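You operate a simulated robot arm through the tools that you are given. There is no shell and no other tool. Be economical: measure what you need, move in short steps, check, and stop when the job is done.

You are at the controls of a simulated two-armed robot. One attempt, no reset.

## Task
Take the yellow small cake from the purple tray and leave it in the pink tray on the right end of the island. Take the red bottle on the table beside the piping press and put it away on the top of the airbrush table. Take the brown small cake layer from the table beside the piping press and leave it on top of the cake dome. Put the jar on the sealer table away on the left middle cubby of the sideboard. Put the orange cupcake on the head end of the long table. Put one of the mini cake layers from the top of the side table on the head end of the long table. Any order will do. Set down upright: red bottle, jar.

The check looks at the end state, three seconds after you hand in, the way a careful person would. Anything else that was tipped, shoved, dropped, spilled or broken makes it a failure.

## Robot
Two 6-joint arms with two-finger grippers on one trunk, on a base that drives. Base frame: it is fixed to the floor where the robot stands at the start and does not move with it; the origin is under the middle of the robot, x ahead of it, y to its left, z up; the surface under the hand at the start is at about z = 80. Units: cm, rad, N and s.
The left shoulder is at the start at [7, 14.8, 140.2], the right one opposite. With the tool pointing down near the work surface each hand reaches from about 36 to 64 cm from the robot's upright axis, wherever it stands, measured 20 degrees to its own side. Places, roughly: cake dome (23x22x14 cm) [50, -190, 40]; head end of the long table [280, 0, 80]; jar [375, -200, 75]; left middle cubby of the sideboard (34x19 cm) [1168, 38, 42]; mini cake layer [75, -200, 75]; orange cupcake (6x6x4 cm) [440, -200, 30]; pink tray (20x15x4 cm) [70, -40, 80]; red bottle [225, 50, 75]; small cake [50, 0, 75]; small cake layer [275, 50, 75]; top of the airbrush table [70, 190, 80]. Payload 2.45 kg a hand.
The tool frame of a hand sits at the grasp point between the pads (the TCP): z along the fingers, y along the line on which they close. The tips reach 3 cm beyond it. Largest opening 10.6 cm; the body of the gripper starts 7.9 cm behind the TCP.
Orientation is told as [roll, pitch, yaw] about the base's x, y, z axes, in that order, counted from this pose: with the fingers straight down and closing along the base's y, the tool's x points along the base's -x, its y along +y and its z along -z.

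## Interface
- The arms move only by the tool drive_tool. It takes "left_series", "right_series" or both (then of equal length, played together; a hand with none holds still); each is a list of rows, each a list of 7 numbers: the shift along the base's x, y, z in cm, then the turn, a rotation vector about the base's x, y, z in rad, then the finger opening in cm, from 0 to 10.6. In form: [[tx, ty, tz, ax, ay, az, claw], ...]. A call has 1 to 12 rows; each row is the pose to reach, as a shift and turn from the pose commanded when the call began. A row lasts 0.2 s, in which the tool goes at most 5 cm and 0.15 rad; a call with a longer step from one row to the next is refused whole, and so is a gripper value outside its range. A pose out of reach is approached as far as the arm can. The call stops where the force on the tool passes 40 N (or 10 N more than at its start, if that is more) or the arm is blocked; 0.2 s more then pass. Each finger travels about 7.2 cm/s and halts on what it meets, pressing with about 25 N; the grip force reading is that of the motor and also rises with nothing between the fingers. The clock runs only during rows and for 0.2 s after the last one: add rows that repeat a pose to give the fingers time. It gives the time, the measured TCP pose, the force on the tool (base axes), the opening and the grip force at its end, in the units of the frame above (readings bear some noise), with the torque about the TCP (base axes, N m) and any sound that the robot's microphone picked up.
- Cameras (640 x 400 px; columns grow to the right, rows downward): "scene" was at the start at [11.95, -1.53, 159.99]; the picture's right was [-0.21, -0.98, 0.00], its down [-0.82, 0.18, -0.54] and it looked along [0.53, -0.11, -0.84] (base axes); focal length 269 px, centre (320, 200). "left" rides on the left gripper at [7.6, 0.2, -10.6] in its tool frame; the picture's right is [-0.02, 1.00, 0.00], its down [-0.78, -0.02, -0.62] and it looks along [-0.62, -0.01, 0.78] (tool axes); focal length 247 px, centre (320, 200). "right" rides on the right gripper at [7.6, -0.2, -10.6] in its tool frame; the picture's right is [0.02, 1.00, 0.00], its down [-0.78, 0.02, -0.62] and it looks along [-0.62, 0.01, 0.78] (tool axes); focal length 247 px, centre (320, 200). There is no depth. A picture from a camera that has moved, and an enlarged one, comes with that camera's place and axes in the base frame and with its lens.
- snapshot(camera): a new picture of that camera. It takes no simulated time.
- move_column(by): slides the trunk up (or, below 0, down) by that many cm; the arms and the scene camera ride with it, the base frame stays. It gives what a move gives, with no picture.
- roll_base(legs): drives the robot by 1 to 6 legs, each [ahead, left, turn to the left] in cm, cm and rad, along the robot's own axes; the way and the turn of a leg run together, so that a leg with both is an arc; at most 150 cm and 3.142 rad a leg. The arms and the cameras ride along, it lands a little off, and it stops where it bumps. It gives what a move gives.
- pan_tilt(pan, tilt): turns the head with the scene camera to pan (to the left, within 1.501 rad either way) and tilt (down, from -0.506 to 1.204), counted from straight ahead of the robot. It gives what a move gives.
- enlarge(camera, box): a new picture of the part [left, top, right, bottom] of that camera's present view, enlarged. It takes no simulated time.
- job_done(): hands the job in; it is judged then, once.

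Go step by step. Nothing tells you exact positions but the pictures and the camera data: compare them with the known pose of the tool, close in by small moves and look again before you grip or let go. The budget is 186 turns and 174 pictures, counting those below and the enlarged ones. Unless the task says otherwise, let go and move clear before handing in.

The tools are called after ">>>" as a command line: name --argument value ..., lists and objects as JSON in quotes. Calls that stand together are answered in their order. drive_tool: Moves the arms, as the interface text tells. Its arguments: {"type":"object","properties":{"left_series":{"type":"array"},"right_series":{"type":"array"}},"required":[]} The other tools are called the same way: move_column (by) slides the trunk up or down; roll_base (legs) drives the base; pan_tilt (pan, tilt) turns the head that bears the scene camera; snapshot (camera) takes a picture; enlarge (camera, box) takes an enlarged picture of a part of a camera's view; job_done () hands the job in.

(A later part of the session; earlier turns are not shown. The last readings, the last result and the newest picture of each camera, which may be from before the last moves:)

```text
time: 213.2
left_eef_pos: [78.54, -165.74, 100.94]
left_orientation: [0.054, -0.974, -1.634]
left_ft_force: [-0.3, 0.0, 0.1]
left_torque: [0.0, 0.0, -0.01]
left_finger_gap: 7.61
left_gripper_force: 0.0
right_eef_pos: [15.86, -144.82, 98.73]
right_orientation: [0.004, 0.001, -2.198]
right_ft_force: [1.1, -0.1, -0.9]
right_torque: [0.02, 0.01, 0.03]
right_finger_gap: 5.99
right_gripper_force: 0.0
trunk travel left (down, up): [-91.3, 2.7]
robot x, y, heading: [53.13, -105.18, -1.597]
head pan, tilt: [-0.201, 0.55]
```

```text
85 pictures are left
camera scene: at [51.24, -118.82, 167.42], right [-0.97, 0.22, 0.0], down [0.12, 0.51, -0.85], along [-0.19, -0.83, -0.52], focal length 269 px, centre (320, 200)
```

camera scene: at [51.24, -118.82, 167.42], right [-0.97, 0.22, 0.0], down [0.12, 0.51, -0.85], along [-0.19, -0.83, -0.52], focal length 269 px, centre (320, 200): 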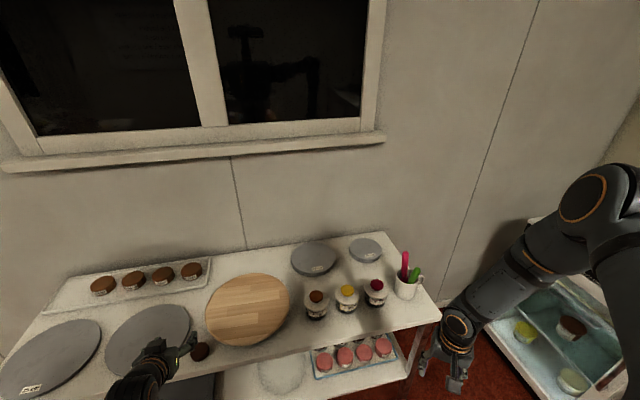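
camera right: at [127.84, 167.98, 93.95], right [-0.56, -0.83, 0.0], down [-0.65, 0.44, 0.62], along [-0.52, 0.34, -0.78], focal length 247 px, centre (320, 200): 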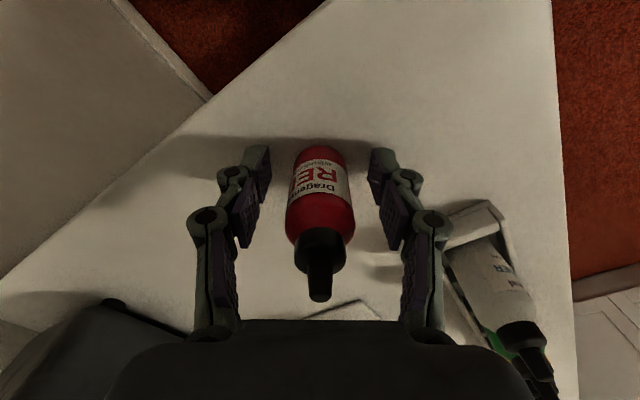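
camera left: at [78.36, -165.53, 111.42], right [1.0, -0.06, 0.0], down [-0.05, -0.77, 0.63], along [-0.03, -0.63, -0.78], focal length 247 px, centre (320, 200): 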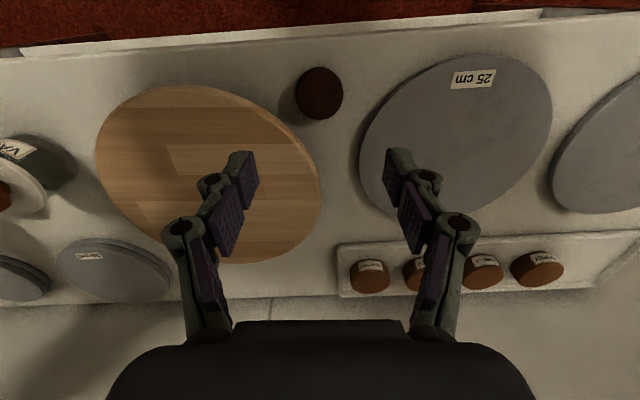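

The tilt works. Now I'll lower in front of the table edge to the layer's height and look before advancing.

>>> drive_tool --left_series '[[-0.3, 2, -4, 0, 0, 0, 7.6], [-0.6, 4, -8, 0, 0, 0, 7.6], [-0.6, 4, -12.5, 0, 0, 0, 7.6], [-0.6, 4, -16, 0, 0, 0, 7.6], [-0.6, 4, -18.3, 0, 0, 0, 7.6], [-0.6, 4, -18.3, 0, 0, 0, 7.6]]'

>>> snapshot --camera "left"

>>> pan_tilt --pan 0.3 --tilt 0.8

>>> enlarge --camera "scene" --box '[160, 100, 440, 300]'

```text
time: 214.6
left_eef_pos: [77.82, -161.52, 82.69]
left_orientation: [0.052, -0.974, -1.632]
left_ft_force: [-0.5, 0.5, -0.2]
left_torque: [0.01, 0.03, 0.0]
left_finger_gap: 7.59
left_gripper_force: 0.0
left hand out of reach, approached as far as the arm can: row 5, 6
right_eef_pos: [15.78, -144.77, 98.73]
right_orientation: [0.003, 0.0, -2.198]
right_ft_force: [-0.2, 0.7, 0.0]
right_torque: [0.0, -0.01, 0.0]
right_finger_gap: 6.01
right_gripper_force: 0.0
trunk travel left (down, up): [-91.3, 2.7]
robot x, y, heading: [53.24, -105.13, -1.588]
head pan, tilt: [-0.201, 0.55]
```

```text
84 pictures are left
camera left: at [78.26, -148.36, 82.26], right [1.0, -0.03, 0.05], down [-0.04, 0.08, 1.0], along [-0.04, -1.0, 0.07], focal length 247 px, centre (320, 200)
```

left: 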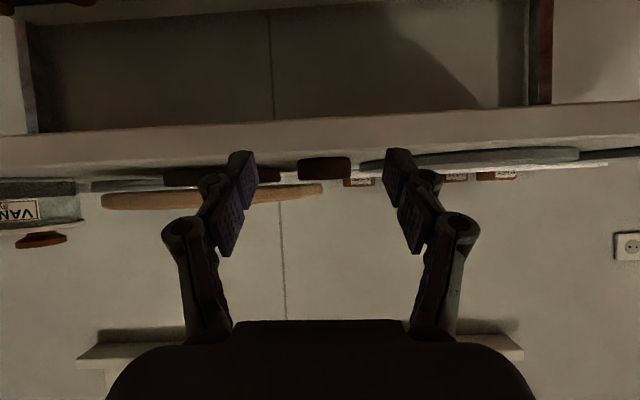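

```text
time: 215.6
left_eef_pos: [77.75, -161.59, 82.61]
left_orientation: [0.052, -0.973, -1.637]
left_ft_force: [0.0, 0.6, 0.1]
left_torque: [0.01, 0.02, 0.02]
left_finger_gap: 7.63
left_gripper_force: 0.1
right_eef_pos: [15.87, -144.9, 98.83]
right_orientation: [0.003, 0.0, -2.196]
right_ft_force: [0.2, -0.2, -0.4]
right_torque: [0.0, -0.01, 0.05]
right_finger_gap: 5.99
right_gripper_force: 0.0
trunk travel left (down, up): [-91.3, 2.7]
robot x, y, heading: [53.54, -104.9, -1.599]
head pan, tilt: [0.3, 0.799]
```

```text
2.00 times, centred on (300, 200) of scene
camera zoom: at [55.43, -117.85, 165.28], right [-0.96, -0.27, 0.0], down [-0.19, 0.69, -0.7], along [0.19, -0.67, -0.72], focal length 539 px, centre (360, 200)
```

zoom: 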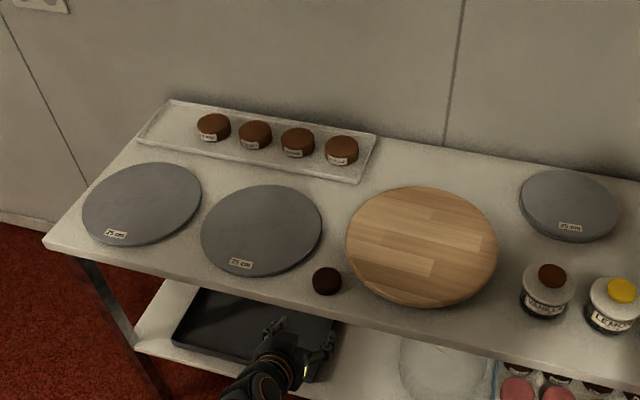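

The camera gives the layer from z≈79.6 to 82.0, centred at x 77.7. I'll advance straight in and grip.

>>> drive_tool --left_series '[[0, -3, 0, 0, 0, 0, 7.6], [0, -6, 0, 0, 0, 0, 7.6], [0, -8.5, 0, 0, 0, 0, 7.6], [0, -10.5, -0.1, 0, 0, 0, 7.6], [0, -10.5, -0.1, 0, 0, 0, 7.6]]'

>>> snapshot --camera "left"

>>> enlarge --camera "scene" --box '[220, 180, 360, 290]'

```text
time: 216.8
left_eef_pos: [77.36, -169.59, 84.18]
left_orientation: [0.046, -0.968, -1.634]
left_ft_force: [-0.3, -0.4, 0.2]
left_torque: [-0.04, 0.02, -0.02]
left_finger_gap: 7.59
left_gripper_force: 0.1
left hand out of reach, approached as far as the arm can: row 1, 2, 3, 4, 5
right_eef_pos: [15.95, -144.9, 98.87]
right_orientation: [0.003, 0.001, -2.197]
right_ft_force: [0.0, 0.4, 0.1]
right_torque: [-0.01, 0.0, -0.02]
right_finger_gap: 6.02
right_gripper_force: 0.2
trunk travel left (down, up): [-91.3, 2.7]
robot x, y, heading: [53.23, -104.93, -1.598]
head pan, tilt: [0.3, 0.799]
```

```text
82 pictures are left
camera left: at [77.9, -156.39, 83.81], right [1.0, -0.04, 0.04], down [-0.04, 0.07, 1.0], along [-0.04, -1.0, 0.07], focal length 247 px, centre (320, 200)
```

left: 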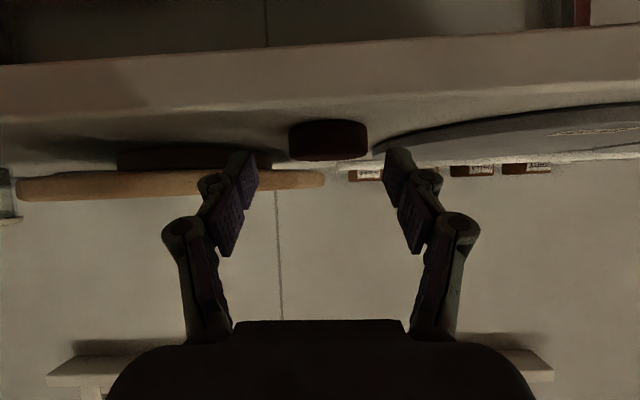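

```text
3.64 times, centred on (290, 235) of scene
camera zoom: at [55.42, -117.89, 165.27], right [-0.96, -0.27, 0.0], down [-0.19, 0.69, -0.7], along [0.19, -0.67, -0.72], focal length 980 px, centre (429, 73)
```

zoom: 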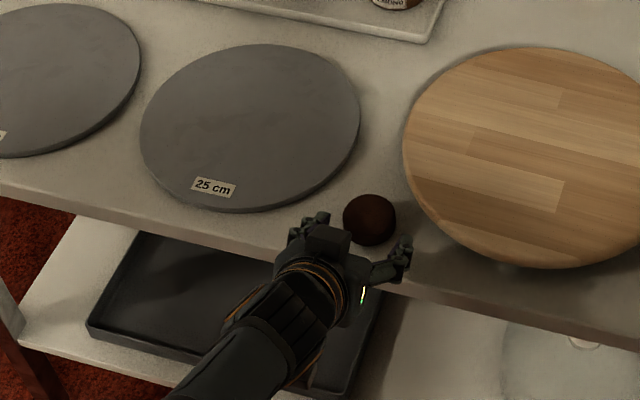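

The arm is at its limit; I'll use base and trunk for the last centimetres.

>>> roll_base --legs '[[2.4, 0.4, 0]]'

>>> move_column --by -1.6

>>> snapshot --camera "left"

```text
time: 217.6
left_eef_pos: [77.51, -171.52, 84.45]
left_orientation: [0.046, -0.975, -1.635]
left_ft_force: [-0.1, 0.7, 0.5]
left_torque: [0.02, -0.04, 0.0]
left_finger_gap: 7.61
left_gripper_force: 0.0
right_eef_pos: [16.11, -146.69, 99.02]
right_orientation: [0.006, -0.004, -2.198]
right_ft_force: [-1.0, 0.3, -0.2]
right_torque: [-0.04, -0.03, 0.0]
right_finger_gap: 6.02
right_gripper_force: 0.0
trunk travel left (down, up): [-91.3, 2.7]
robot x, y, heading: [53.46, -107.57, -1.596]
head pan, tilt: [0.3, 0.799]
```

```text
time: 218.2
left_eef_pos: [77.65, -171.81, 82.57]
left_orientation: [0.044, -0.974, -1.633]
left_ft_force: [-0.2, -0.6, 0.4]
left_torque: [0.02, 0.0, 0.01]
left_finger_gap: 7.6
left_gripper_force: 0.0
right_eef_pos: [16.21, -147.2, 97.24]
right_orientation: [0.006, 0.0, -2.197]
right_ft_force: [0.5, 0.3, -0.4]
right_torque: [-0.03, 0.03, 0.03]
right_finger_gap: 6.01
right_gripper_force: 0.0
trunk travel left (down, up): [-89.7, 4.3]
robot x, y, heading: [53.68, -107.26, -1.593]
head pan, tilt: [0.3, 0.799]
```

```text
80 pictures are left
camera left: at [78.24, -158.57, 82.31], right [1.0, -0.04, 0.04], down [-0.04, 0.07, 1.0], along [-0.04, -1.0, 0.07], focal length 247 px, centre (320, 200)
```

left: 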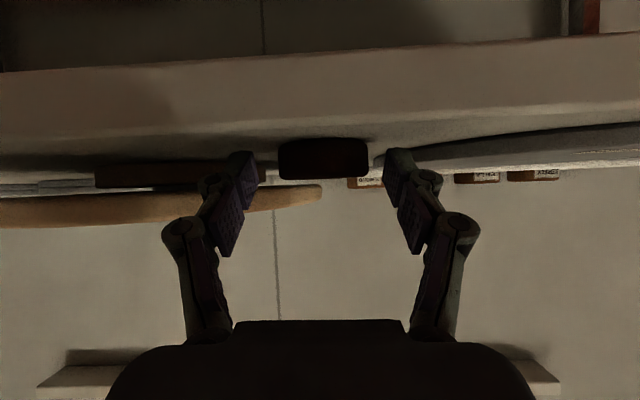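

Fingers straddle the layer at the right height. Gripping.

>>> drive_tool --left_series '[[0, 0, 0, 0, 0, 0, 6.4], [0, 0, 0, 0, 0, 0, 5.2], [0, 0, 0, 0, 0, 0, 4.4], [0, 0, 0, 0, 0, 0, 4.4]]'

>>> move_column --by 3

>>> snapshot --camera "left"

>>> enlarge --camera "scene" --box '[220, 180, 360, 290]'

```text
time: 219.2
left_eef_pos: [77.56, -171.84, 82.51]
left_orientation: [0.045, -0.97, -1.634]
left_ft_force: [-0.9, 0.3, 3.3]
left_torque: [-0.07, 0.14, -0.04]
left_finger_gap: 5.4
left_gripper_force: 24.6
right_eef_pos: [16.18, -147.21, 97.17]
right_orientation: [0.003, -0.001, -2.195]
right_ft_force: [-0.1, 0.3, 0.2]
right_torque: [-0.02, -0.01, 0.0]
right_finger_gap: 6.01
right_gripper_force: 0.0
trunk travel left (down, up): [-89.7, 4.3]
robot x, y, heading: [54.08, -107.24, -1.595]
head pan, tilt: [0.3, 0.799]
```

```text
time: 220.0
left_eef_pos: [77.68, -171.81, 85.53]
left_orientation: [0.045, -0.97, -1.633]
left_ft_force: [0.2, 0.1, -0.1]
left_torque: [-0.03, 0.0, 0.01]
left_finger_gap: 5.39
left_gripper_force: 24.4
right_eef_pos: [16.21, -147.27, 100.21]
right_orientation: [0.002, 0.0, -2.198]
right_ft_force: [0.5, -0.2, 0.2]
right_torque: [-0.01, -0.01, 0.0]
right_finger_gap: 5.99
right_gripper_force: 0.1
trunk travel left (down, up): [-92.7, 1.3]
robot x, y, heading: [53.69, -107.46, -1.596]
head pan, tilt: [0.3, 0.799]
```

```text
79 pictures are left
camera left: at [78.26, -158.69, 85.21], right [1.0, -0.04, 0.04], down [-0.04, 0.07, 1.0], along [-0.04, -1.0, 0.07], focal length 247 px, centre (320, 200)
```

left: 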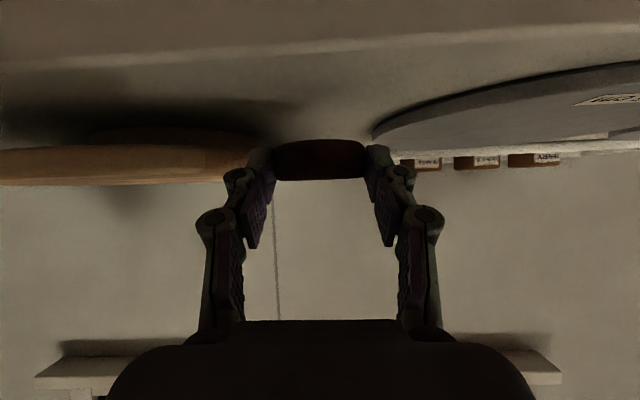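

```text
3.64 times, centred on (290, 235) of scene
camera zoom: at [55.78, -120.19, 166.68], right [-0.96, -0.27, 0.0], down [-0.2, 0.69, -0.7], along [0.19, -0.67, -0.72], focal length 980 px, centre (429, 73)
```

zoom: 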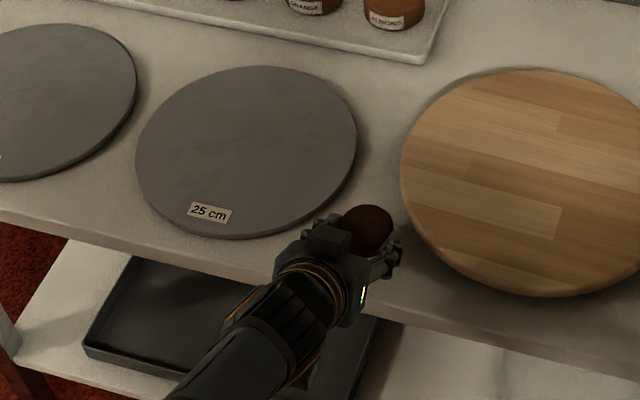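

The layer is held level in the tilted hand. I'll back off, tuck the right hand back, shift sideways in line with the dome and lower the trunk.

>>> roll_base --legs '[[-24, 0, 0.024]]'

>>> drive_tool --right_series '[[-1, 3, 0, 0, 0, 0, 6], [-2, 6, 0, 0, 0, 0, 6], [-3, 9, 0, 0, 0, 0, 6], [-3, 12, 0, 0, 0, 0, 6]]'

```text
time: 221.8
left_eef_pos: [79.13, -146.76, 85.5]
left_orientation: [0.045, -0.969, -1.618]
left_ft_force: [1.0, 0.2, -0.2]
left_torque: [0.02, -0.01, 0.0]
left_finger_gap: 5.37
left_gripper_force: 24.8
right_eef_pos: [17.27, -122.94, 100.23]
right_orientation: [0.002, 0.0, -2.182]
right_ft_force: [0.2, -0.7, 0.3]
right_torque: [0.0, 0.02, -0.01]
right_finger_gap: 6.0
right_gripper_force: 0.2
trunk travel left (down, up): [-92.7, 1.3]
robot x, y, heading: [54.22, -82.33, -1.575]
head pan, tilt: [0.3, 0.799]
```

```text
time: 222.8
left_eef_pos: [79.12, -146.44, 85.59]
left_orientation: [0.044, -0.972, -1.62]
left_ft_force: [-1.2, -0.2, 0.1]
left_torque: [-0.01, 0.01, 0.02]
left_finger_gap: 5.39
left_gripper_force: 25.4
right_eef_pos: [15.17, -111.93, 100.52]
right_orientation: [0.006, -0.003, -2.179]
right_ft_force: [-0.6, 0.2, 0.1]
right_torque: [-0.04, -0.05, 0.0]
right_finger_gap: 6.0
right_gripper_force: 0.1
right hand out of reach, approached as far as the arm can: row 4
trunk travel left (down, up): [-92.7, 1.3]
robot x, y, heading: [54.01, -82.65, -1.578]
head pan, tilt: [0.3, 0.799]
```

>>> roll_base --legs '[[0, -25.8, 0]]'

>>> move_column --by -33

>>> pan_tilt --pan 0.25 --tilt 0.75

>>> snapshot --camera "scene"

>>> snapshot --camera "left"

```text
time: 224.7
left_eef_pos: [53.3, -146.27, 85.5]
left_orientation: [0.042, -0.971, -1.613]
left_ft_force: [-0.4, 1.0, -0.2]
left_torque: [0.0, -0.02, -0.01]
left_finger_gap: 5.39
left_gripper_force: 24.7
right_eef_pos: [-10.64, -111.91, 100.53]
right_orientation: [0.003, 0.0, -2.182]
right_ft_force: [-0.1, -0.1, -0.3]
right_torque: [0.01, -0.02, 0.03]
right_finger_gap: 6.01
right_gripper_force: 0.0
trunk travel left (down, up): [-92.7, 1.3]
robot x, y, heading: [28.17, -82.29, -1.583]
head pan, tilt: [0.3, 0.799]
```

```text
time: 227.9
left_eef_pos: [53.15, -146.34, 52.63]
left_orientation: [0.045, -0.97, -1.617]
left_ft_force: [0.1, -0.2, -0.4]
left_torque: [-0.02, 0.0, -0.01]
left_finger_gap: 5.39
left_gripper_force: 24.6
right_eef_pos: [-10.68, -111.89, 67.38]
right_orientation: [0.005, 0.0, -2.181]
right_ft_force: [-0.2, -0.4, -0.4]
right_torque: [0.01, 0.01, -0.02]
right_finger_gap: 6.01
right_gripper_force: 0.0
trunk travel left (down, up): [-59.7, 34.3]
robot x, y, heading: [28.14, -82.41, -1.582]
head pan, tilt: [0.3, 0.799]
```

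```text
time: 228.5
left_eef_pos: [53.21, -146.43, 52.57]
left_orientation: [0.046, -0.972, -1.617]
left_ft_force: [-0.4, 0.3, 0.4]
left_torque: [0.0, 0.02, -0.03]
left_finger_gap: 5.39
left_gripper_force: 24.7
right_eef_pos: [-10.7, -112.06, 67.42]
right_orientation: [0.002, 0.001, -2.181]
right_ft_force: [0.4, -0.3, 0.4]
right_torque: [0.01, 0.0, 0.02]
right_finger_gap: 6.0
right_gripper_force: 0.0
trunk travel left (down, up): [-59.7, 34.3]
robot x, y, heading: [28.37, -82.08, -1.579]
head pan, tilt: [0.25, 0.75]
```

```text
77 pictures are left
camera scene: at [30.11, -95.36, 134.07], right [-0.97, -0.24, 0.0], down [-0.16, 0.66, -0.73], along [0.17, -0.71, -0.68], focal length 269 px, centre (320, 200)
```

scene: 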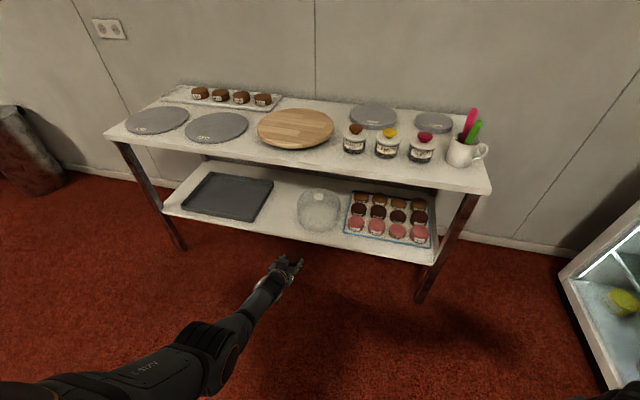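

```text
76 pictures are left
camera left: at [53.56, -133.19, 52.23], right [1.0, -0.02, 0.04], down [-0.04, 0.07, 1.0], along [-0.02, -1.0, 0.07], focal length 247 px, centre (320, 200)
```

left: 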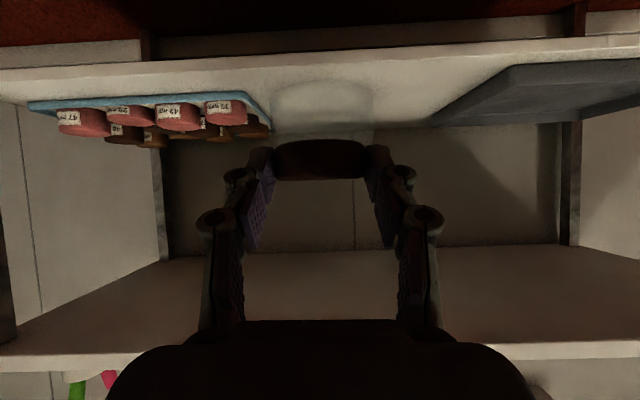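

>>> move_column --by 1.2

>>> roll_base --legs '[[28, 0, 0]]'

>>> enlarge --camera "scene" --box '[200, 180, 400, 320]'

>>> snapshot --camera "left"

```text
time: 229.1
left_eef_pos: [53.19, -146.35, 53.71]
left_orientation: [0.045, -0.969, -1.62]
left_ft_force: [-0.3, -0.6, -0.5]
left_torque: [-0.01, -0.03, -0.01]
left_finger_gap: 5.43
left_gripper_force: 24.9
right_eef_pos: [-10.74, -111.9, 68.57]
right_orientation: [0.003, 0.001, -2.179]
right_ft_force: [-0.7, 0.0, -0.5]
right_torque: [-0.01, 0.01, 0.0]
right_finger_gap: 6.01
right_gripper_force: 0.0
trunk travel left (down, up): [-60.9, 33.1]
robot x, y, heading: [28.6, -82.43, -1.583]
head pan, tilt: [0.25, 0.75]
```

```text
time: 231.1
left_eef_pos: [53.01, -174.29, 53.67]
left_orientation: [0.045, -0.969, -1.616]
left_ft_force: [0.4, -0.3, -0.2]
left_torque: [0.01, 0.02, 0.01]
left_finger_gap: 5.38
left_gripper_force: 25.3
right_eef_pos: [-10.83, -139.84, 68.54]
right_orientation: [0.004, 0.002, -2.18]
right_ft_force: [-0.2, -0.4, -0.7]
right_torque: [0.01, 0.0, 0.01]
right_finger_gap: 5.97
right_gripper_force: 0.0
trunk travel left (down, up): [-60.9, 33.1]
robot x, y, heading: [27.57, -110.12, -1.579]
head pan, tilt: [0.25, 0.75]
```

```text
2.86 times, centred on (300, 250) of scene
camera zoom: at [29.89, -123.3, 135.27], right [-0.97, -0.24, 0.0], down [-0.16, 0.66, -0.73], along [0.18, -0.71, -0.68], focal length 770 px, centre (377, 57)
```

zoom: 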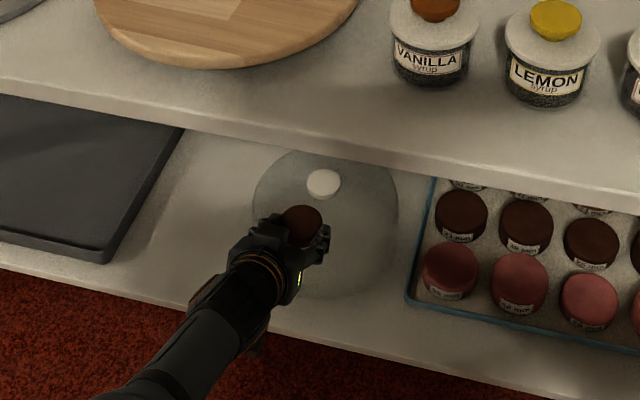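

```text
74 pictures are left
camera left: at [53.39, -161.05, 53.39], right [1.0, -0.02, 0.04], down [-0.04, 0.07, 1.0], along [-0.02, -1.0, 0.07], focal length 247 px, centre (320, 200)
```

left: 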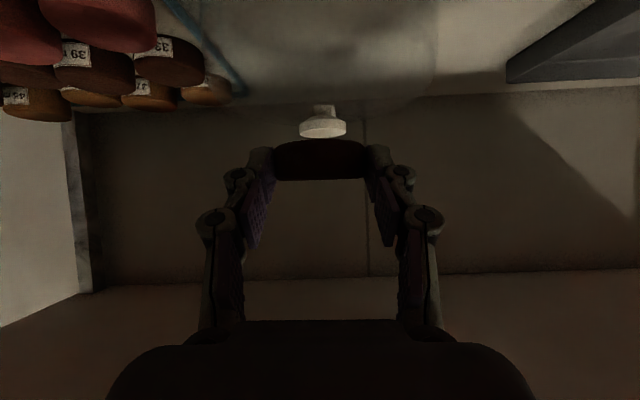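

The knob is 10.4 cm ahead of the layer and nearly in line, its top ≈2.2 cm below the layer's base. I'll drive forward carefully.

>>> roll_base --legs '[[10.3, 0.5, 0]]'

>>> enlarge --camera "scene" --box '[200, 180, 400, 320]'

>>> snapshot --camera "left"

```text
time: 232.2
left_eef_pos: [53.28, -184.47, 53.86]
left_orientation: [0.045, -0.97, -1.619]
left_ft_force: [0.2, -0.2, -0.2]
left_torque: [0.02, 0.03, 0.02]
left_finger_gap: 5.42
left_gripper_force: 25.1
right_eef_pos: [-10.51, -149.8, 68.55]
right_orientation: [0.003, 0.003, -2.182]
right_ft_force: [0.0, 0.3, 0.0]
right_torque: [0.03, 0.01, -0.02]
right_finger_gap: 6.02
right_gripper_force: 0.1
trunk travel left (down, up): [-60.9, 33.1]
robot x, y, heading: [28.26, -120.2, -1.584]
head pan, tilt: [0.25, 0.75]
```

```text
2.86 times, centred on (300, 250) of scene
camera zoom: at [30.28, -133.46, 135.27], right [-0.97, -0.24, 0.0], down [-0.16, 0.66, -0.73], along [0.17, -0.71, -0.68], focal length 770 px, centre (377, 57)
```

zoom: 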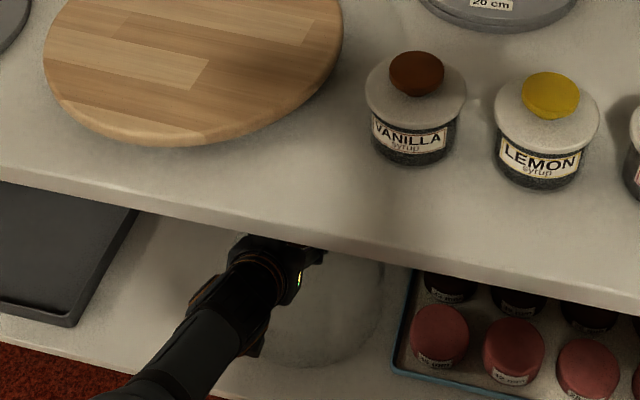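

```text
72 pictures are left
camera left: at [53.7, -171.24, 53.38], right [1.0, -0.02, 0.04], down [-0.04, 0.07, 1.0], along [-0.03, -1.0, 0.07], focal length 247 px, centre (320, 200)
```

left: 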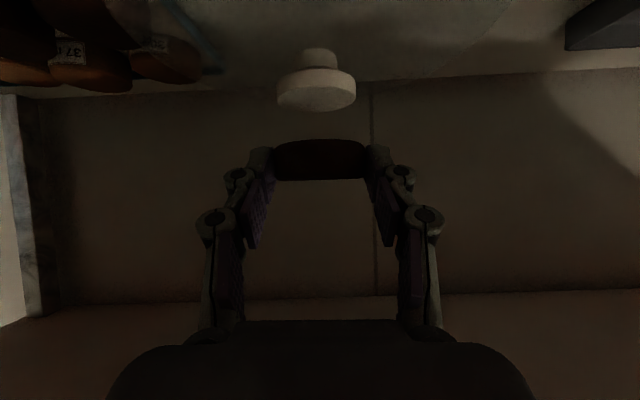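

Aligned within half a centimetre. A small nudge forward, then lowering onto the knob.

>>> roll_base --legs '[[0.5, -0.2, 0]]'

>>> move_column --by -1.8

>>> snapshot --camera "left"

```text
time: 233.0
left_eef_pos: [53.2, -184.94, 53.69]
left_orientation: [0.047, -0.969, -1.617]
left_ft_force: [-0.1, 0.3, -0.2]
left_torque: [0.04, 0.02, -0.01]
left_finger_gap: 5.38
left_gripper_force: 24.6
right_eef_pos: [-10.79, -150.44, 68.68]
right_orientation: [0.004, -0.001, -2.181]
right_ft_force: [-0.4, 0.6, -0.6]
right_torque: [0.01, -0.01, -0.01]
right_finger_gap: 5.99
right_gripper_force: 0.0
trunk travel left (down, up): [-60.9, 33.1]
robot x, y, heading: [27.99, -120.65, -1.584]
head pan, tilt: [0.25, 0.75]
```

```text
time: 233.6
left_eef_pos: [53.21, -184.95, 51.92]
left_orientation: [0.046, -0.966, -1.619]
left_ft_force: [0.0, -0.3, -0.4]
left_torque: [0.02, -0.01, 0.0]
left_finger_gap: 5.38
left_gripper_force: 25.3
right_eef_pos: [-10.72, -150.38, 66.93]
right_orientation: [0.004, -0.001, -2.181]
right_ft_force: [-0.1, -0.6, 0.2]
right_torque: [-0.02, 0.0, 0.0]
right_finger_gap: 6.0
right_gripper_force: 0.0
trunk travel left (down, up): [-59.1, 34.9]
robot x, y, heading: [28.33, -120.81, -1.584]
head pan, tilt: [0.25, 0.75]
```

```text
71 pictures are left
camera left: at [53.51, -171.71, 51.61], right [1.0, -0.02, 0.04], down [-0.04, 0.07, 1.0], along [-0.03, -1.0, 0.07], focal length 247 px, centre (320, 200)
```

left: 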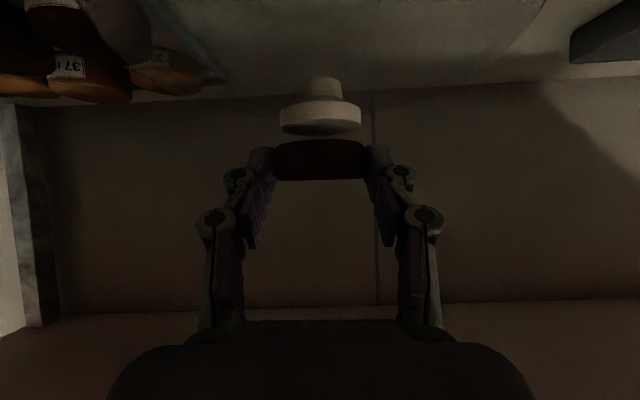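

>>> move_column --by -0.6

>>> move_column --by -0.3

>>> enlarge --camera "left" --box '[220, 60, 420, 200]'

```text
time: 234.2
left_eef_pos: [53.13, -184.87, 51.26]
left_orientation: [0.045, -0.97, -1.616]
left_ft_force: [0.7, -0.2, 0.0]
left_torque: [0.0, -0.01, 0.0]
left_finger_gap: 5.38
left_gripper_force: 24.8
right_eef_pos: [-10.67, -150.42, 66.17]
right_orientation: [0.004, -0.002, -2.183]
right_ft_force: [-0.6, -0.2, -0.2]
right_torque: [-0.01, -0.02, -0.03]
right_finger_gap: 5.99
right_gripper_force: 0.1
trunk travel left (down, up): [-58.5, 35.5]
robot x, y, heading: [28.23, -120.74, -1.58]
head pan, tilt: [0.25, 0.75]
```

```text
time: 234.7
left_eef_pos: [53.12, -184.88, 51.07]
left_orientation: [0.044, -0.968, -1.617]
left_ft_force: [0.2, -0.4, -0.2]
left_torque: [-0.02, -0.03, 0.01]
left_finger_gap: 5.4
left_gripper_force: 25.4
right_eef_pos: [-10.67, -150.48, 65.8]
right_orientation: [0.003, 0.003, -2.181]
right_ft_force: [0.1, 0.2, 0.4]
right_torque: [0.0, 0.0, 0.01]
right_finger_gap: 6.0
right_gripper_force: 0.0
trunk travel left (down, up): [-58.2, 35.8]
robot x, y, heading: [27.64, -120.87, -1.576]
head pan, tilt: [0.25, 0.75]
```

```text
2.86 times, centred on (320, 130) of left
camera zoom: at [53.51, -171.71, 50.71], right [1.0, -0.02, 0.04], down [-0.04, 0.07, 1.0], along [-0.03, -1.0, 0.07], focal length 706 px, centre (320, 400)
```

zoom: 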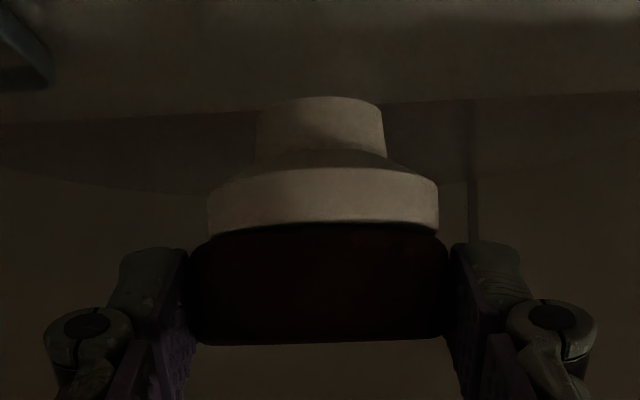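

>>> move_column --by -0.3

>>> move_column --by -0.2

>>> enlarge --camera "left" --box '[220, 60, 420, 200]'

```text
time: 235.2
left_eef_pos: [53.06, -184.97, 50.93]
left_orientation: [0.046, -0.973, -1.62]
left_ft_force: [1.0, 1.7, 9.6]
left_torque: [-0.22, 0.1, 0.0]
left_finger_gap: 5.39
left_gripper_force: 24.9
right_eef_pos: [-10.79, -150.4, 65.71]
right_orientation: [0.005, 0.0, -2.182]
right_ft_force: [0.5, 0.3, -0.2]
right_torque: [0.02, 0.0, 0.03]
right_finger_gap: 6.01
right_gripper_force: 0.1
trunk travel left (down, up): [-57.9, 36.1]
robot x, y, heading: [28.0, -120.85, -1.581]
head pan, tilt: [0.25, 0.75]
```

```text
time: 235.7
left_eef_pos: [53.16, -184.9, 50.86]
left_orientation: [0.046, -0.978, -1.62]
left_ft_force: [1.7, 0.6, 18.9]
left_torque: [-0.33, 0.06, 0.03]
left_finger_gap: 5.41
left_gripper_force: 24.7
right_eef_pos: [-10.88, -150.34, 65.37]
right_orientation: [0.006, -0.001, -2.179]
right_ft_force: [-1.3, -0.1, 0.2]
right_torque: [-0.04, 0.0, -0.01]
right_finger_gap: 6.0
right_gripper_force: 0.0
trunk travel left (down, up): [-57.7, 36.3]
robot x, y, heading: [28.14, -120.84, -1.578]
head pan, tilt: [0.25, 0.75]
```

```text
2.86 times, centred on (320, 130) of left
camera zoom: at [53.49, -171.78, 50.51], right [1.0, -0.02, 0.04], down [-0.04, 0.08, 1.0], along [-0.03, -1.0, 0.08], focal length 706 px, centre (320, 400)
```

zoom: 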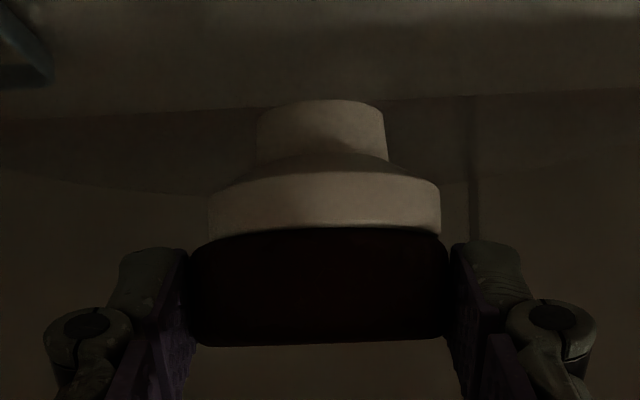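

Contact. I'll unload slightly, open the fingers and check.

>>> move_column --by 0.25

>>> drive_tool --left_series '[[0, 0, 0, 0, 0, 0, 5.7], [0, 0, 0, 0, 0, 0, 6.2], [0, 0, 0, 0, 0, 0, 7], [0, 0, 0, 0, 0, 0, 7.8], [0, 0, 0, 0, 0, 0, 7.8]]'

>>> enlarge --camera "left" --box '[200, 60, 440, 240]'

```text
time: 236.2
left_eef_pos: [53.08, -185.02, 50.83]
left_orientation: [0.045, -0.971, -1.62]
left_ft_force: [1.1, -4.6, 13.6]
left_torque: [-0.41, 0.04, 0.03]
left_finger_gap: 5.41
left_gripper_force: 24.8
right_eef_pos: [-10.93, -150.35, 65.61]
right_orientation: [0.006, 0.001, -2.181]
right_ft_force: [-0.4, 0.1, 0.2]
right_torque: [0.0, 0.0, 0.02]
right_finger_gap: 6.0
right_gripper_force: 0.0
trunk travel left (down, up): [-58.0, 36.0]
robot x, y, heading: [28.1, -120.71, -1.577]
head pan, tilt: [0.25, 0.75]
```

```text
time: 237.4
left_eef_pos: [53.22, -184.86, 50.81]
left_orientation: [0.047, -0.97, -1.618]
left_ft_force: [0.5, 0.6, 0.3]
left_torque: [0.01, 0.02, -0.02]
left_finger_gap: 7.81
left_gripper_force: 0.0
right_eef_pos: [-10.74, -150.46, 65.67]
right_orientation: [0.004, 0.001, -2.183]
right_ft_force: [-0.5, -0.1, -0.9]
right_torque: [0.01, -0.02, 0.01]
right_finger_gap: 5.99
right_gripper_force: 0.0
trunk travel left (down, up): [-58.0, 36.0]
robot x, y, heading: [28.16, -120.98, -1.578]
head pan, tilt: [0.25, 0.75]
```

```text
2.22 times, centred on (320, 150) of left
camera zoom: at [53.51, -171.71, 50.45], right [1.0, -0.02, 0.04], down [-0.04, 0.07, 1.0], along [-0.03, -1.0, 0.07], focal length 549 px, centre (320, 311)
```

zoom: 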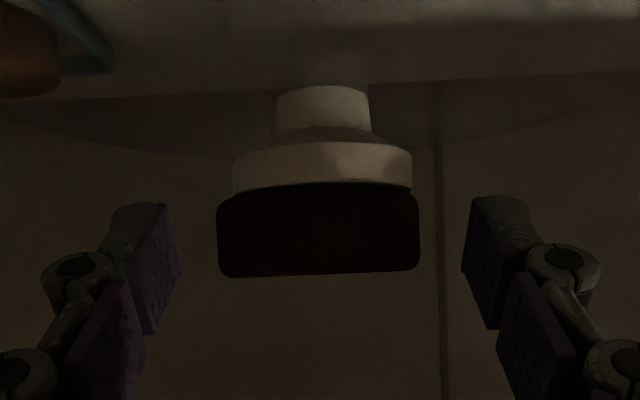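

It sits on the knob. Withdrawing straight back.

>>> roll_base --legs '[[-38, 0, 0]]'

>>> enlarge --camera "scene" --box '[220, 130, 420, 270]'

```text
time: 239.9
left_eef_pos: [53.45, -146.17, 50.87]
left_orientation: [0.046, -0.971, -1.62]
left_ft_force: [0.0, 0.4, 0.8]
left_torque: [0.0, 0.01, -0.01]
left_finger_gap: 7.8
left_gripper_force: 0.0
right_eef_pos: [-10.36, -111.47, 65.61]
right_orientation: [0.006, -0.001, -2.183]
right_ft_force: [0.2, 0.1, 0.9]
right_torque: [0.05, 0.03, -0.02]
right_finger_gap: 5.99
right_gripper_force: 0.1
trunk travel left (down, up): [-58.0, 36.0]
robot x, y, heading: [28.5, -81.94, -1.585]
head pan, tilt: [0.25, 0.75]
```

```text
2.86 times, centred on (320, 200) of scene
camera zoom: at [30.46, -95.06, 132.33], right [-0.97, -0.24, 0.0], down [-0.16, 0.66, -0.73], along [0.17, -0.71, -0.68], focal length 770 px, centre (320, 200)
```

zoom: 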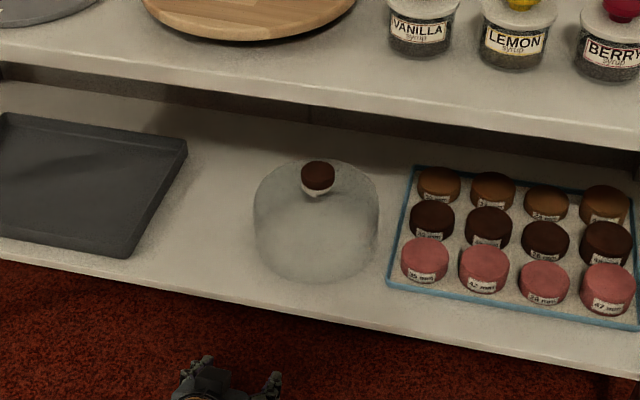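

The brown layer rests on the dome. Two tasks left, both at the sealer table; I'll raise the trunk, get to the aisle and look down it.

>>> move_column --by 35.5

>>> roll_base --legs '[[0, 97, 0], [30, 0, 0], [0, 0, 1.585], [30, -24, 0]]'

>>> pan_tilt --pan -0.3 --tilt 0.3

>>> snapshot --camera "scene"

>>> enlarge --camera "scene" --box '[240, 120, 480, 300]'

```text
time: 243.3
left_eef_pos: [53.36, -146.1, 86.23]
left_orientation: [0.046, -0.969, -1.62]
left_ft_force: [0.0, 0.2, -0.6]
left_torque: [0.01, 0.02, -0.01]
left_finger_gap: 7.81
left_gripper_force: 0.0
right_eef_pos: [-10.43, -111.65, 101.2]
right_orientation: [0.003, 0.0, -2.184]
right_ft_force: [0.4, -0.2, 0.3]
right_torque: [-0.04, 0.01, 0.0]
right_finger_gap: 6.01
right_gripper_force: 0.1
trunk travel left (down, up): [-93.4, 0.5]
robot x, y, heading: [28.53, -81.83, -1.586]
head pan, tilt: [0.25, 0.75]
```

```text
time: 255.9
left_eef_pos: [217.49, -117.41, 86.29]
left_orientation: [0.042, -0.97, -0.082]
left_ft_force: [-1.1, 0.1, 0.3]
left_torque: [-0.01, -0.02, -0.01]
left_finger_gap: 7.79
left_gripper_force: 0.1
right_eef_pos: [180.86, -180.0, 101.13]
right_orientation: [0.004, -0.001, -0.646]
right_ft_force: [-0.5, 0.5, -0.4]
right_torque: [-0.02, 0.01, 0.0]
right_finger_gap: 6.0
right_gripper_force: 0.1
trunk travel left (down, up): [-93.4, 0.5]
robot x, y, heading: [152.29, -140.29, -0.048]
head pan, tilt: [0.25, 0.75]
```

```text
time: 256.9
left_eef_pos: [217.6, -117.6, 86.27]
left_orientation: [0.043, -0.968, -0.085]
left_ft_force: [0.1, 0.3, 0.3]
left_torque: [0.02, -0.05, 0.0]
left_finger_gap: 7.79
left_gripper_force: 0.1
right_eef_pos: [180.87, -180.15, 101.11]
right_orientation: [0.004, 0.002, -0.647]
right_ft_force: [-0.5, 0.1, -0.3]
right_torque: [-0.01, 0.03, -0.01]
right_finger_gap: 6.01
right_gripper_force: 0.1
trunk travel left (down, up): [-93.4, 0.5]
robot x, y, heading: [152.58, -140.35, -0.046]
head pan, tilt: [-0.3, 0.3]
```

```text
66 pictures are left
camera scene: at [166.52, -143.69, 171.85], right [-0.34, -0.94, 0.0], down [-0.28, 0.1, -0.95], along [0.9, -0.32, -0.3], focal length 269 px, centre (320, 200)
```

scene: 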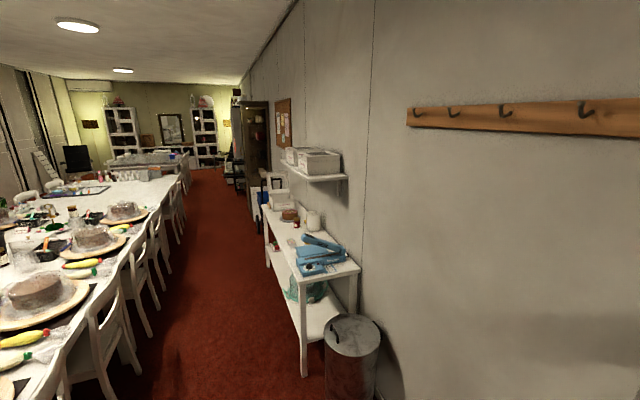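

```text
2.22 times, centred on (360, 210) of scene
camera zoom: at [166.52, -143.69, 171.85], right [-0.34, -0.94, 0.0], down [-0.28, 0.1, -0.95], along [0.9, -0.32, -0.3], focal length 599 px, centre (231, 178)
```

zoom: 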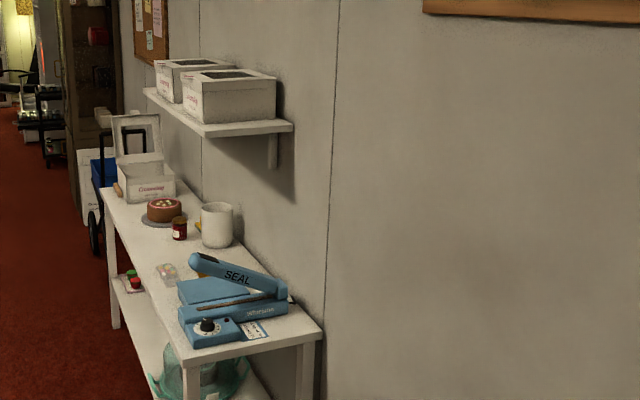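

The wall shelf would catch the right elbow if I faced forward, so I'll retract the left hand a bit, turn around and back down the aisle with the right arm over the long table.

>>> drive_tool --left_series '[[-3, 0, 0, 0, 0, 0, 7.8], [-6, 0, 0, 0, 0, 0, 7.8], [-9, 0, 0, 0, 0, 0, 7.8], [-12, 0, 0, 0, 0, 0, 7.8]]'

>>> roll_base --legs '[[-10, 22, 0], [0, 0, 1.594], [0, 0, 1.594]]'

```text
time: 257.9
left_eef_pos: [205.22, -117.15, 86.48]
left_orientation: [0.046, -0.969, -0.085]
left_ft_force: [-0.5, 1.0, -0.6]
left_torque: [0.02, 0.04, -0.04]
left_finger_gap: 7.83
left_gripper_force: 0.0
left hand out of reach, approached as far as the arm can: row 1, 2
right_eef_pos: [180.68, -180.11, 101.14]
right_orientation: [0.005, 0.001, -0.645]
right_ft_force: [0.0, -0.6, -0.5]
right_torque: [0.02, -0.02, -0.02]
right_finger_gap: 6.03
right_gripper_force: 0.0
trunk travel left (down, up): [-93.4, 0.5]
robot x, y, heading: [152.11, -140.24, -0.044]
head pan, tilt: [-0.3, 0.3]
```

```text
time: 267.6
left_eef_pos: [93.54, -146.17, 86.37]
left_orientation: [0.045, -0.968, -3.117]
left_ft_force: [-0.5, 0.2, -0.6]
left_torque: [0.01, 0.0, -0.02]
left_finger_gap: 7.82
left_gripper_force: 0.0
right_eef_pos: [110.8, -80.96, 101.15]
right_orientation: [0.005, 0.002, 2.604]
right_ft_force: [0.0, -0.2, -0.3]
right_torque: [-0.04, -0.02, 0.01]
right_finger_gap: 6.01
right_gripper_force: 0.0
trunk travel left (down, up): [-93.4, 0.5]
robot x, y, heading: [143.18, -117.44, -3.077]
head pan, tilt: [-0.3, 0.3]
```

>>> roll_base --legs '[[0, 0, -0.065], [-130, 2, 0]]'

>>> pan_tilt --pan 1.45 --tilt 0.6

>>> snapshot --camera "scene"

```text
time: 274.7
left_eef_pos: [224.34, -145.06, 86.33]
left_orientation: [0.045, -0.968, 3.099]
left_ft_force: [0.1, 0.2, 0.5]
left_torque: [-0.03, 0.01, -0.01]
left_finger_gap: 7.79
left_gripper_force: 0.1
right_eef_pos: [246.22, -81.1, 101.03]
right_orientation: [0.002, 0.001, 2.536]
right_ft_force: [-0.1, 0.4, 0.2]
right_torque: [-0.01, 0.01, 0.0]
right_finger_gap: 6.0
right_gripper_force: 0.1
trunk travel left (down, up): [-93.4, 0.5]
robot x, y, heading: [275.99, -119.84, 3.136]
head pan, tilt: [-0.3, 0.3]
```

```text
time: 276.4
left_eef_pos: [224.38, -144.99, 86.37]
left_orientation: [0.046, -0.968, 3.098]
left_ft_force: [-0.2, -0.5, 0.1]
left_torque: [0.03, -0.01, -0.01]
left_finger_gap: 7.8
left_gripper_force: 0.2
right_eef_pos: [246.13, -81.12, 101.06]
right_orientation: [0.003, 0.001, 2.535]
right_ft_force: [0.8, 0.3, -0.1]
right_torque: [0.01, -0.02, -0.03]
right_finger_gap: 5.98
right_gripper_force: 0.0
trunk travel left (down, up): [-93.4, 0.5]
robot x, y, heading: [276.07, -119.81, 3.139]
head pan, tilt: [1.45, 0.6]
```

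```text
64 pictures are left
camera scene: at [269.95, -128.58, 169.12], right [-0.99, 0.13, 0.0], down [0.07, 0.56, -0.83], along [-0.1, -0.82, -0.56], focal length 269 px, centre (320, 200)
```

scene: 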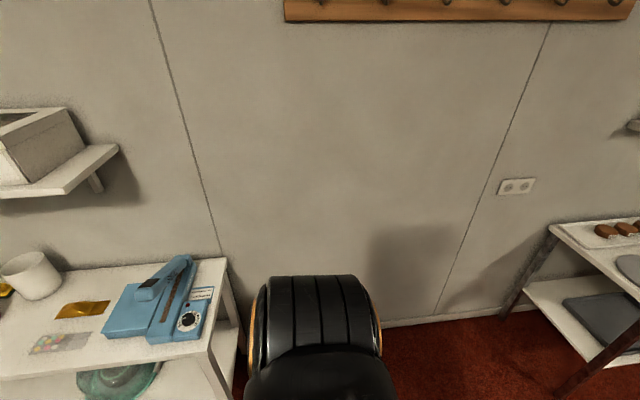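

Continuing backwards to about x = 405 and looking at the table.

>>> roll_base --legs '[[-128, 0, 0]]'

>>> pan_tilt --pan 1.5 --tilt 0.75

>>> snapshot --camera "scene"

```text
time: 282.8
left_eef_pos: [348.97, -146.07, 86.43]
left_orientation: [0.045, -0.969, 3.046]
left_ft_force: [0.1, 0.1, 0.0]
left_torque: [-0.01, 0.0, -0.01]
left_finger_gap: 7.8
left_gripper_force: 0.0
right_eef_pos: [374.16, -83.43, 101.04]
right_orientation: [0.003, 0.002, 2.483]
right_ft_force: [0.6, 0.8, -0.2]
right_torque: [0.01, -0.01, 0.01]
right_finger_gap: 5.99
right_gripper_force: 0.0
trunk travel left (down, up): [-93.4, 0.5]
robot x, y, heading: [402.12, -123.87, 3.079]
head pan, tilt: [1.45, 0.6]
```

```text
time: 283.5
left_eef_pos: [349.02, -146.05, 86.39]
left_orientation: [0.045, -0.969, 3.048]
left_ft_force: [0.2, -0.3, -0.3]
left_torque: [0.0, 0.06, -0.03]
left_finger_gap: 7.79
left_gripper_force: 0.1
right_eef_pos: [374.29, -83.4, 101.2]
right_orientation: [0.004, 0.001, 2.483]
right_ft_force: [0.3, -1.2, -0.4]
right_torque: [-0.02, 0.0, 0.01]
right_finger_gap: 6.01
right_gripper_force: 0.1
trunk travel left (down, up): [-93.4, 0.5]
robot x, y, heading: [402.02, -123.47, 3.088]
head pan, tilt: [1.499, 0.75]
```

```text
63 pictures are left
camera scene: at [395.98, -131.65, 167.83], right [-0.99, 0.13, 0.0], down [0.09, 0.68, -0.73], along [-0.09, -0.73, -0.68], focal length 269 px, centre (320, 200)
```

scene: 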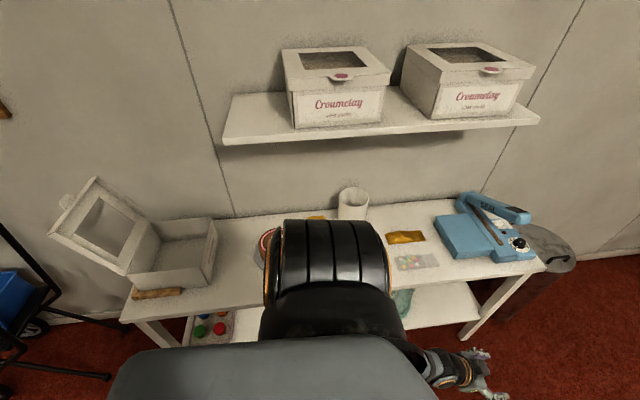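

The cupcake tray is on the lower shelf near [443, -195]. I'll shift back, then turn to face it.

>>> roll_base --legs '[[-15, -9.5, 0], [0, 0, 1.624]]'

>>> pan_tilt --pan 0.25 --tilt 0.75

>>> snapshot --camera "scene"

```text
time: 288.9
left_eef_pos: [442.62, -166.5, 86.43]
left_orientation: [0.046, -0.969, -1.614]
left_ft_force: [-0.2, -0.3, 0.6]
left_torque: [0.01, 0.0, 0.01]
left_finger_gap: 7.81
left_gripper_force: 0.1
right_eef_pos: [378.72, -144.65, 101.08]
right_orientation: [0.004, 0.002, -2.175]
right_ft_force: [0.5, -0.1, -1.6]
right_torque: [0.02, -0.01, 0.0]
right_finger_gap: 5.99
right_gripper_force: 0.0
trunk travel left (down, up): [-93.4, 0.5]
robot x, y, heading: [417.69, -114.67, -1.576]
head pan, tilt: [1.499, 0.75]
```

```text
time: 290.4
left_eef_pos: [442.68, -166.65, 86.46]
left_orientation: [0.046, -0.969, -1.613]
left_ft_force: [0.5, 0.7, 0.6]
left_torque: [0.01, 0.04, 0.0]
left_finger_gap: 7.79
left_gripper_force: 0.0
right_eef_pos: [378.77, -144.74, 101.0]
right_orientation: [0.003, 0.002, -2.176]
right_ft_force: [-0.1, -0.8, 0.6]
right_torque: [0.01, 0.03, 0.0]
right_finger_gap: 5.99
right_gripper_force: 0.1
trunk travel left (down, up): [-93.4, 0.5]
robot x, y, heading: [417.31, -114.78, -1.578]
head pan, tilt: [0.25, 0.75]
```

```text
62 pictures are left
camera scene: at [419.58, -127.93, 167.83], right [-0.97, -0.24, 0.0], down [-0.17, 0.66, -0.73], along [0.18, -0.71, -0.68], focal length 269 px, centre (320, 200)
```

scene: 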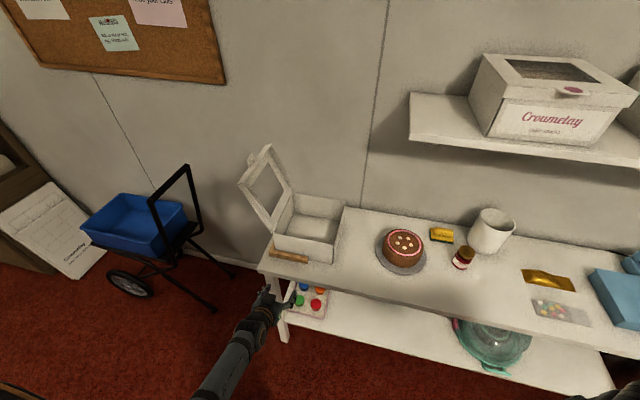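

I see the tray of coloured cupcakes on the lower shelf, and the small jar near [380, -203]. Lowering the trunk to view the shelf.

>>> move_column --by -40

>>> pan_tilt --pan 0.35 --tilt 0.7

>>> snapshot --camera "scene"

>>> enlarge --camera "scene" --box '[220, 180, 420, 330]'

>>> snapshot --camera "left"

```text
time: 294.2
left_eef_pos: [442.58, -166.51, 46.44]
left_orientation: [0.046, -0.971, -1.612]
left_ft_force: [0.5, -0.6, -0.6]
left_torque: [-0.02, 0.03, 0.0]
left_finger_gap: 7.8
left_gripper_force: 0.3
right_eef_pos: [378.66, -144.66, 61.04]
right_orientation: [0.002, 0.001, -2.176]
right_ft_force: [0.0, 0.2, 0.3]
right_torque: [-0.02, -0.03, 0.02]
right_finger_gap: 6.03
right_gripper_force: 0.0
trunk travel left (down, up): [-53.4, 40.6]
robot x, y, heading: [417.52, -114.69, -1.576]
head pan, tilt: [0.25, 0.75]
```

```text
time: 294.9
left_eef_pos: [442.53, -166.48, 46.44]
left_orientation: [0.044, -0.971, -1.612]
left_ft_force: [0.4, -0.3, -0.8]
left_torque: [-0.01, 0.0, -0.03]
left_finger_gap: 7.81
left_gripper_force: 0.0
right_eef_pos: [378.91, -144.59, 61.18]
right_orientation: [0.004, 0.003, -2.176]
right_ft_force: [0.1, 0.2, 0.2]
right_torque: [0.01, 0.01, -0.03]
right_finger_gap: 6.02
right_gripper_force: 0.2
trunk travel left (down, up): [-53.4, 40.6]
robot x, y, heading: [417.54, -114.69, -1.576]
head pan, tilt: [0.351, 0.7]
```

```text
61 pictures are left
camera scene: at [420.43, -127.88, 128.25], right [-0.94, -0.34, 0.0], down [-0.22, 0.61, -0.76], along [0.26, -0.72, -0.64], focal length 269 px, centre (320, 200)
```

scene: 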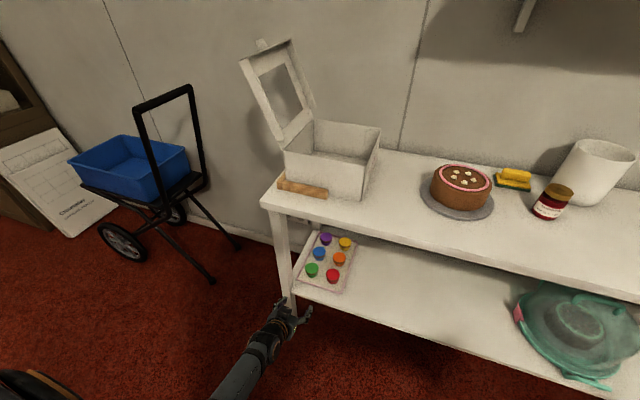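

```text
2.67 times, centred on (320, 255) of scene
camera zoom: at [420.43, -127.88, 128.25], right [-0.94, -0.34, 0.0], down [-0.22, 0.61, -0.76], along [0.26, -0.72, -0.64], focal length 718 px, centre (320, 53)
```

zoom: 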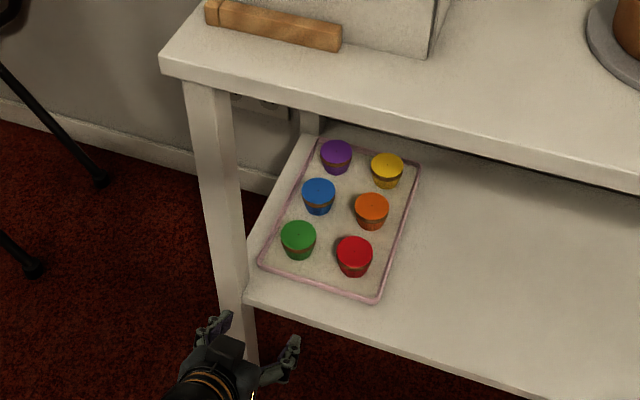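

```text
59 pictures are left
camera left: at [442.95, -153.35, 46.1], right [1.0, -0.02, 0.04], down [-0.04, 0.07, 1.0], along [-0.02, -1.0, 0.07], focal length 247 px, centre (320, 200)
```

left: 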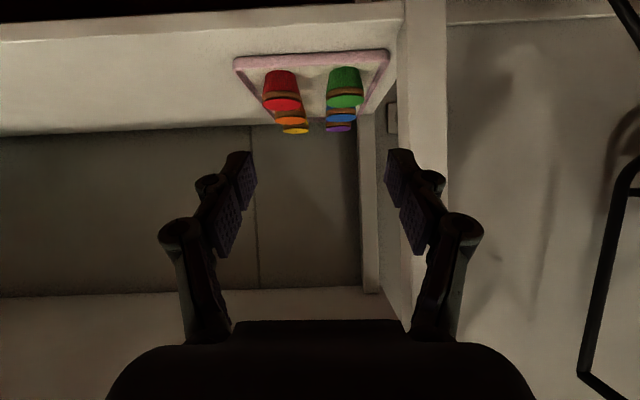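

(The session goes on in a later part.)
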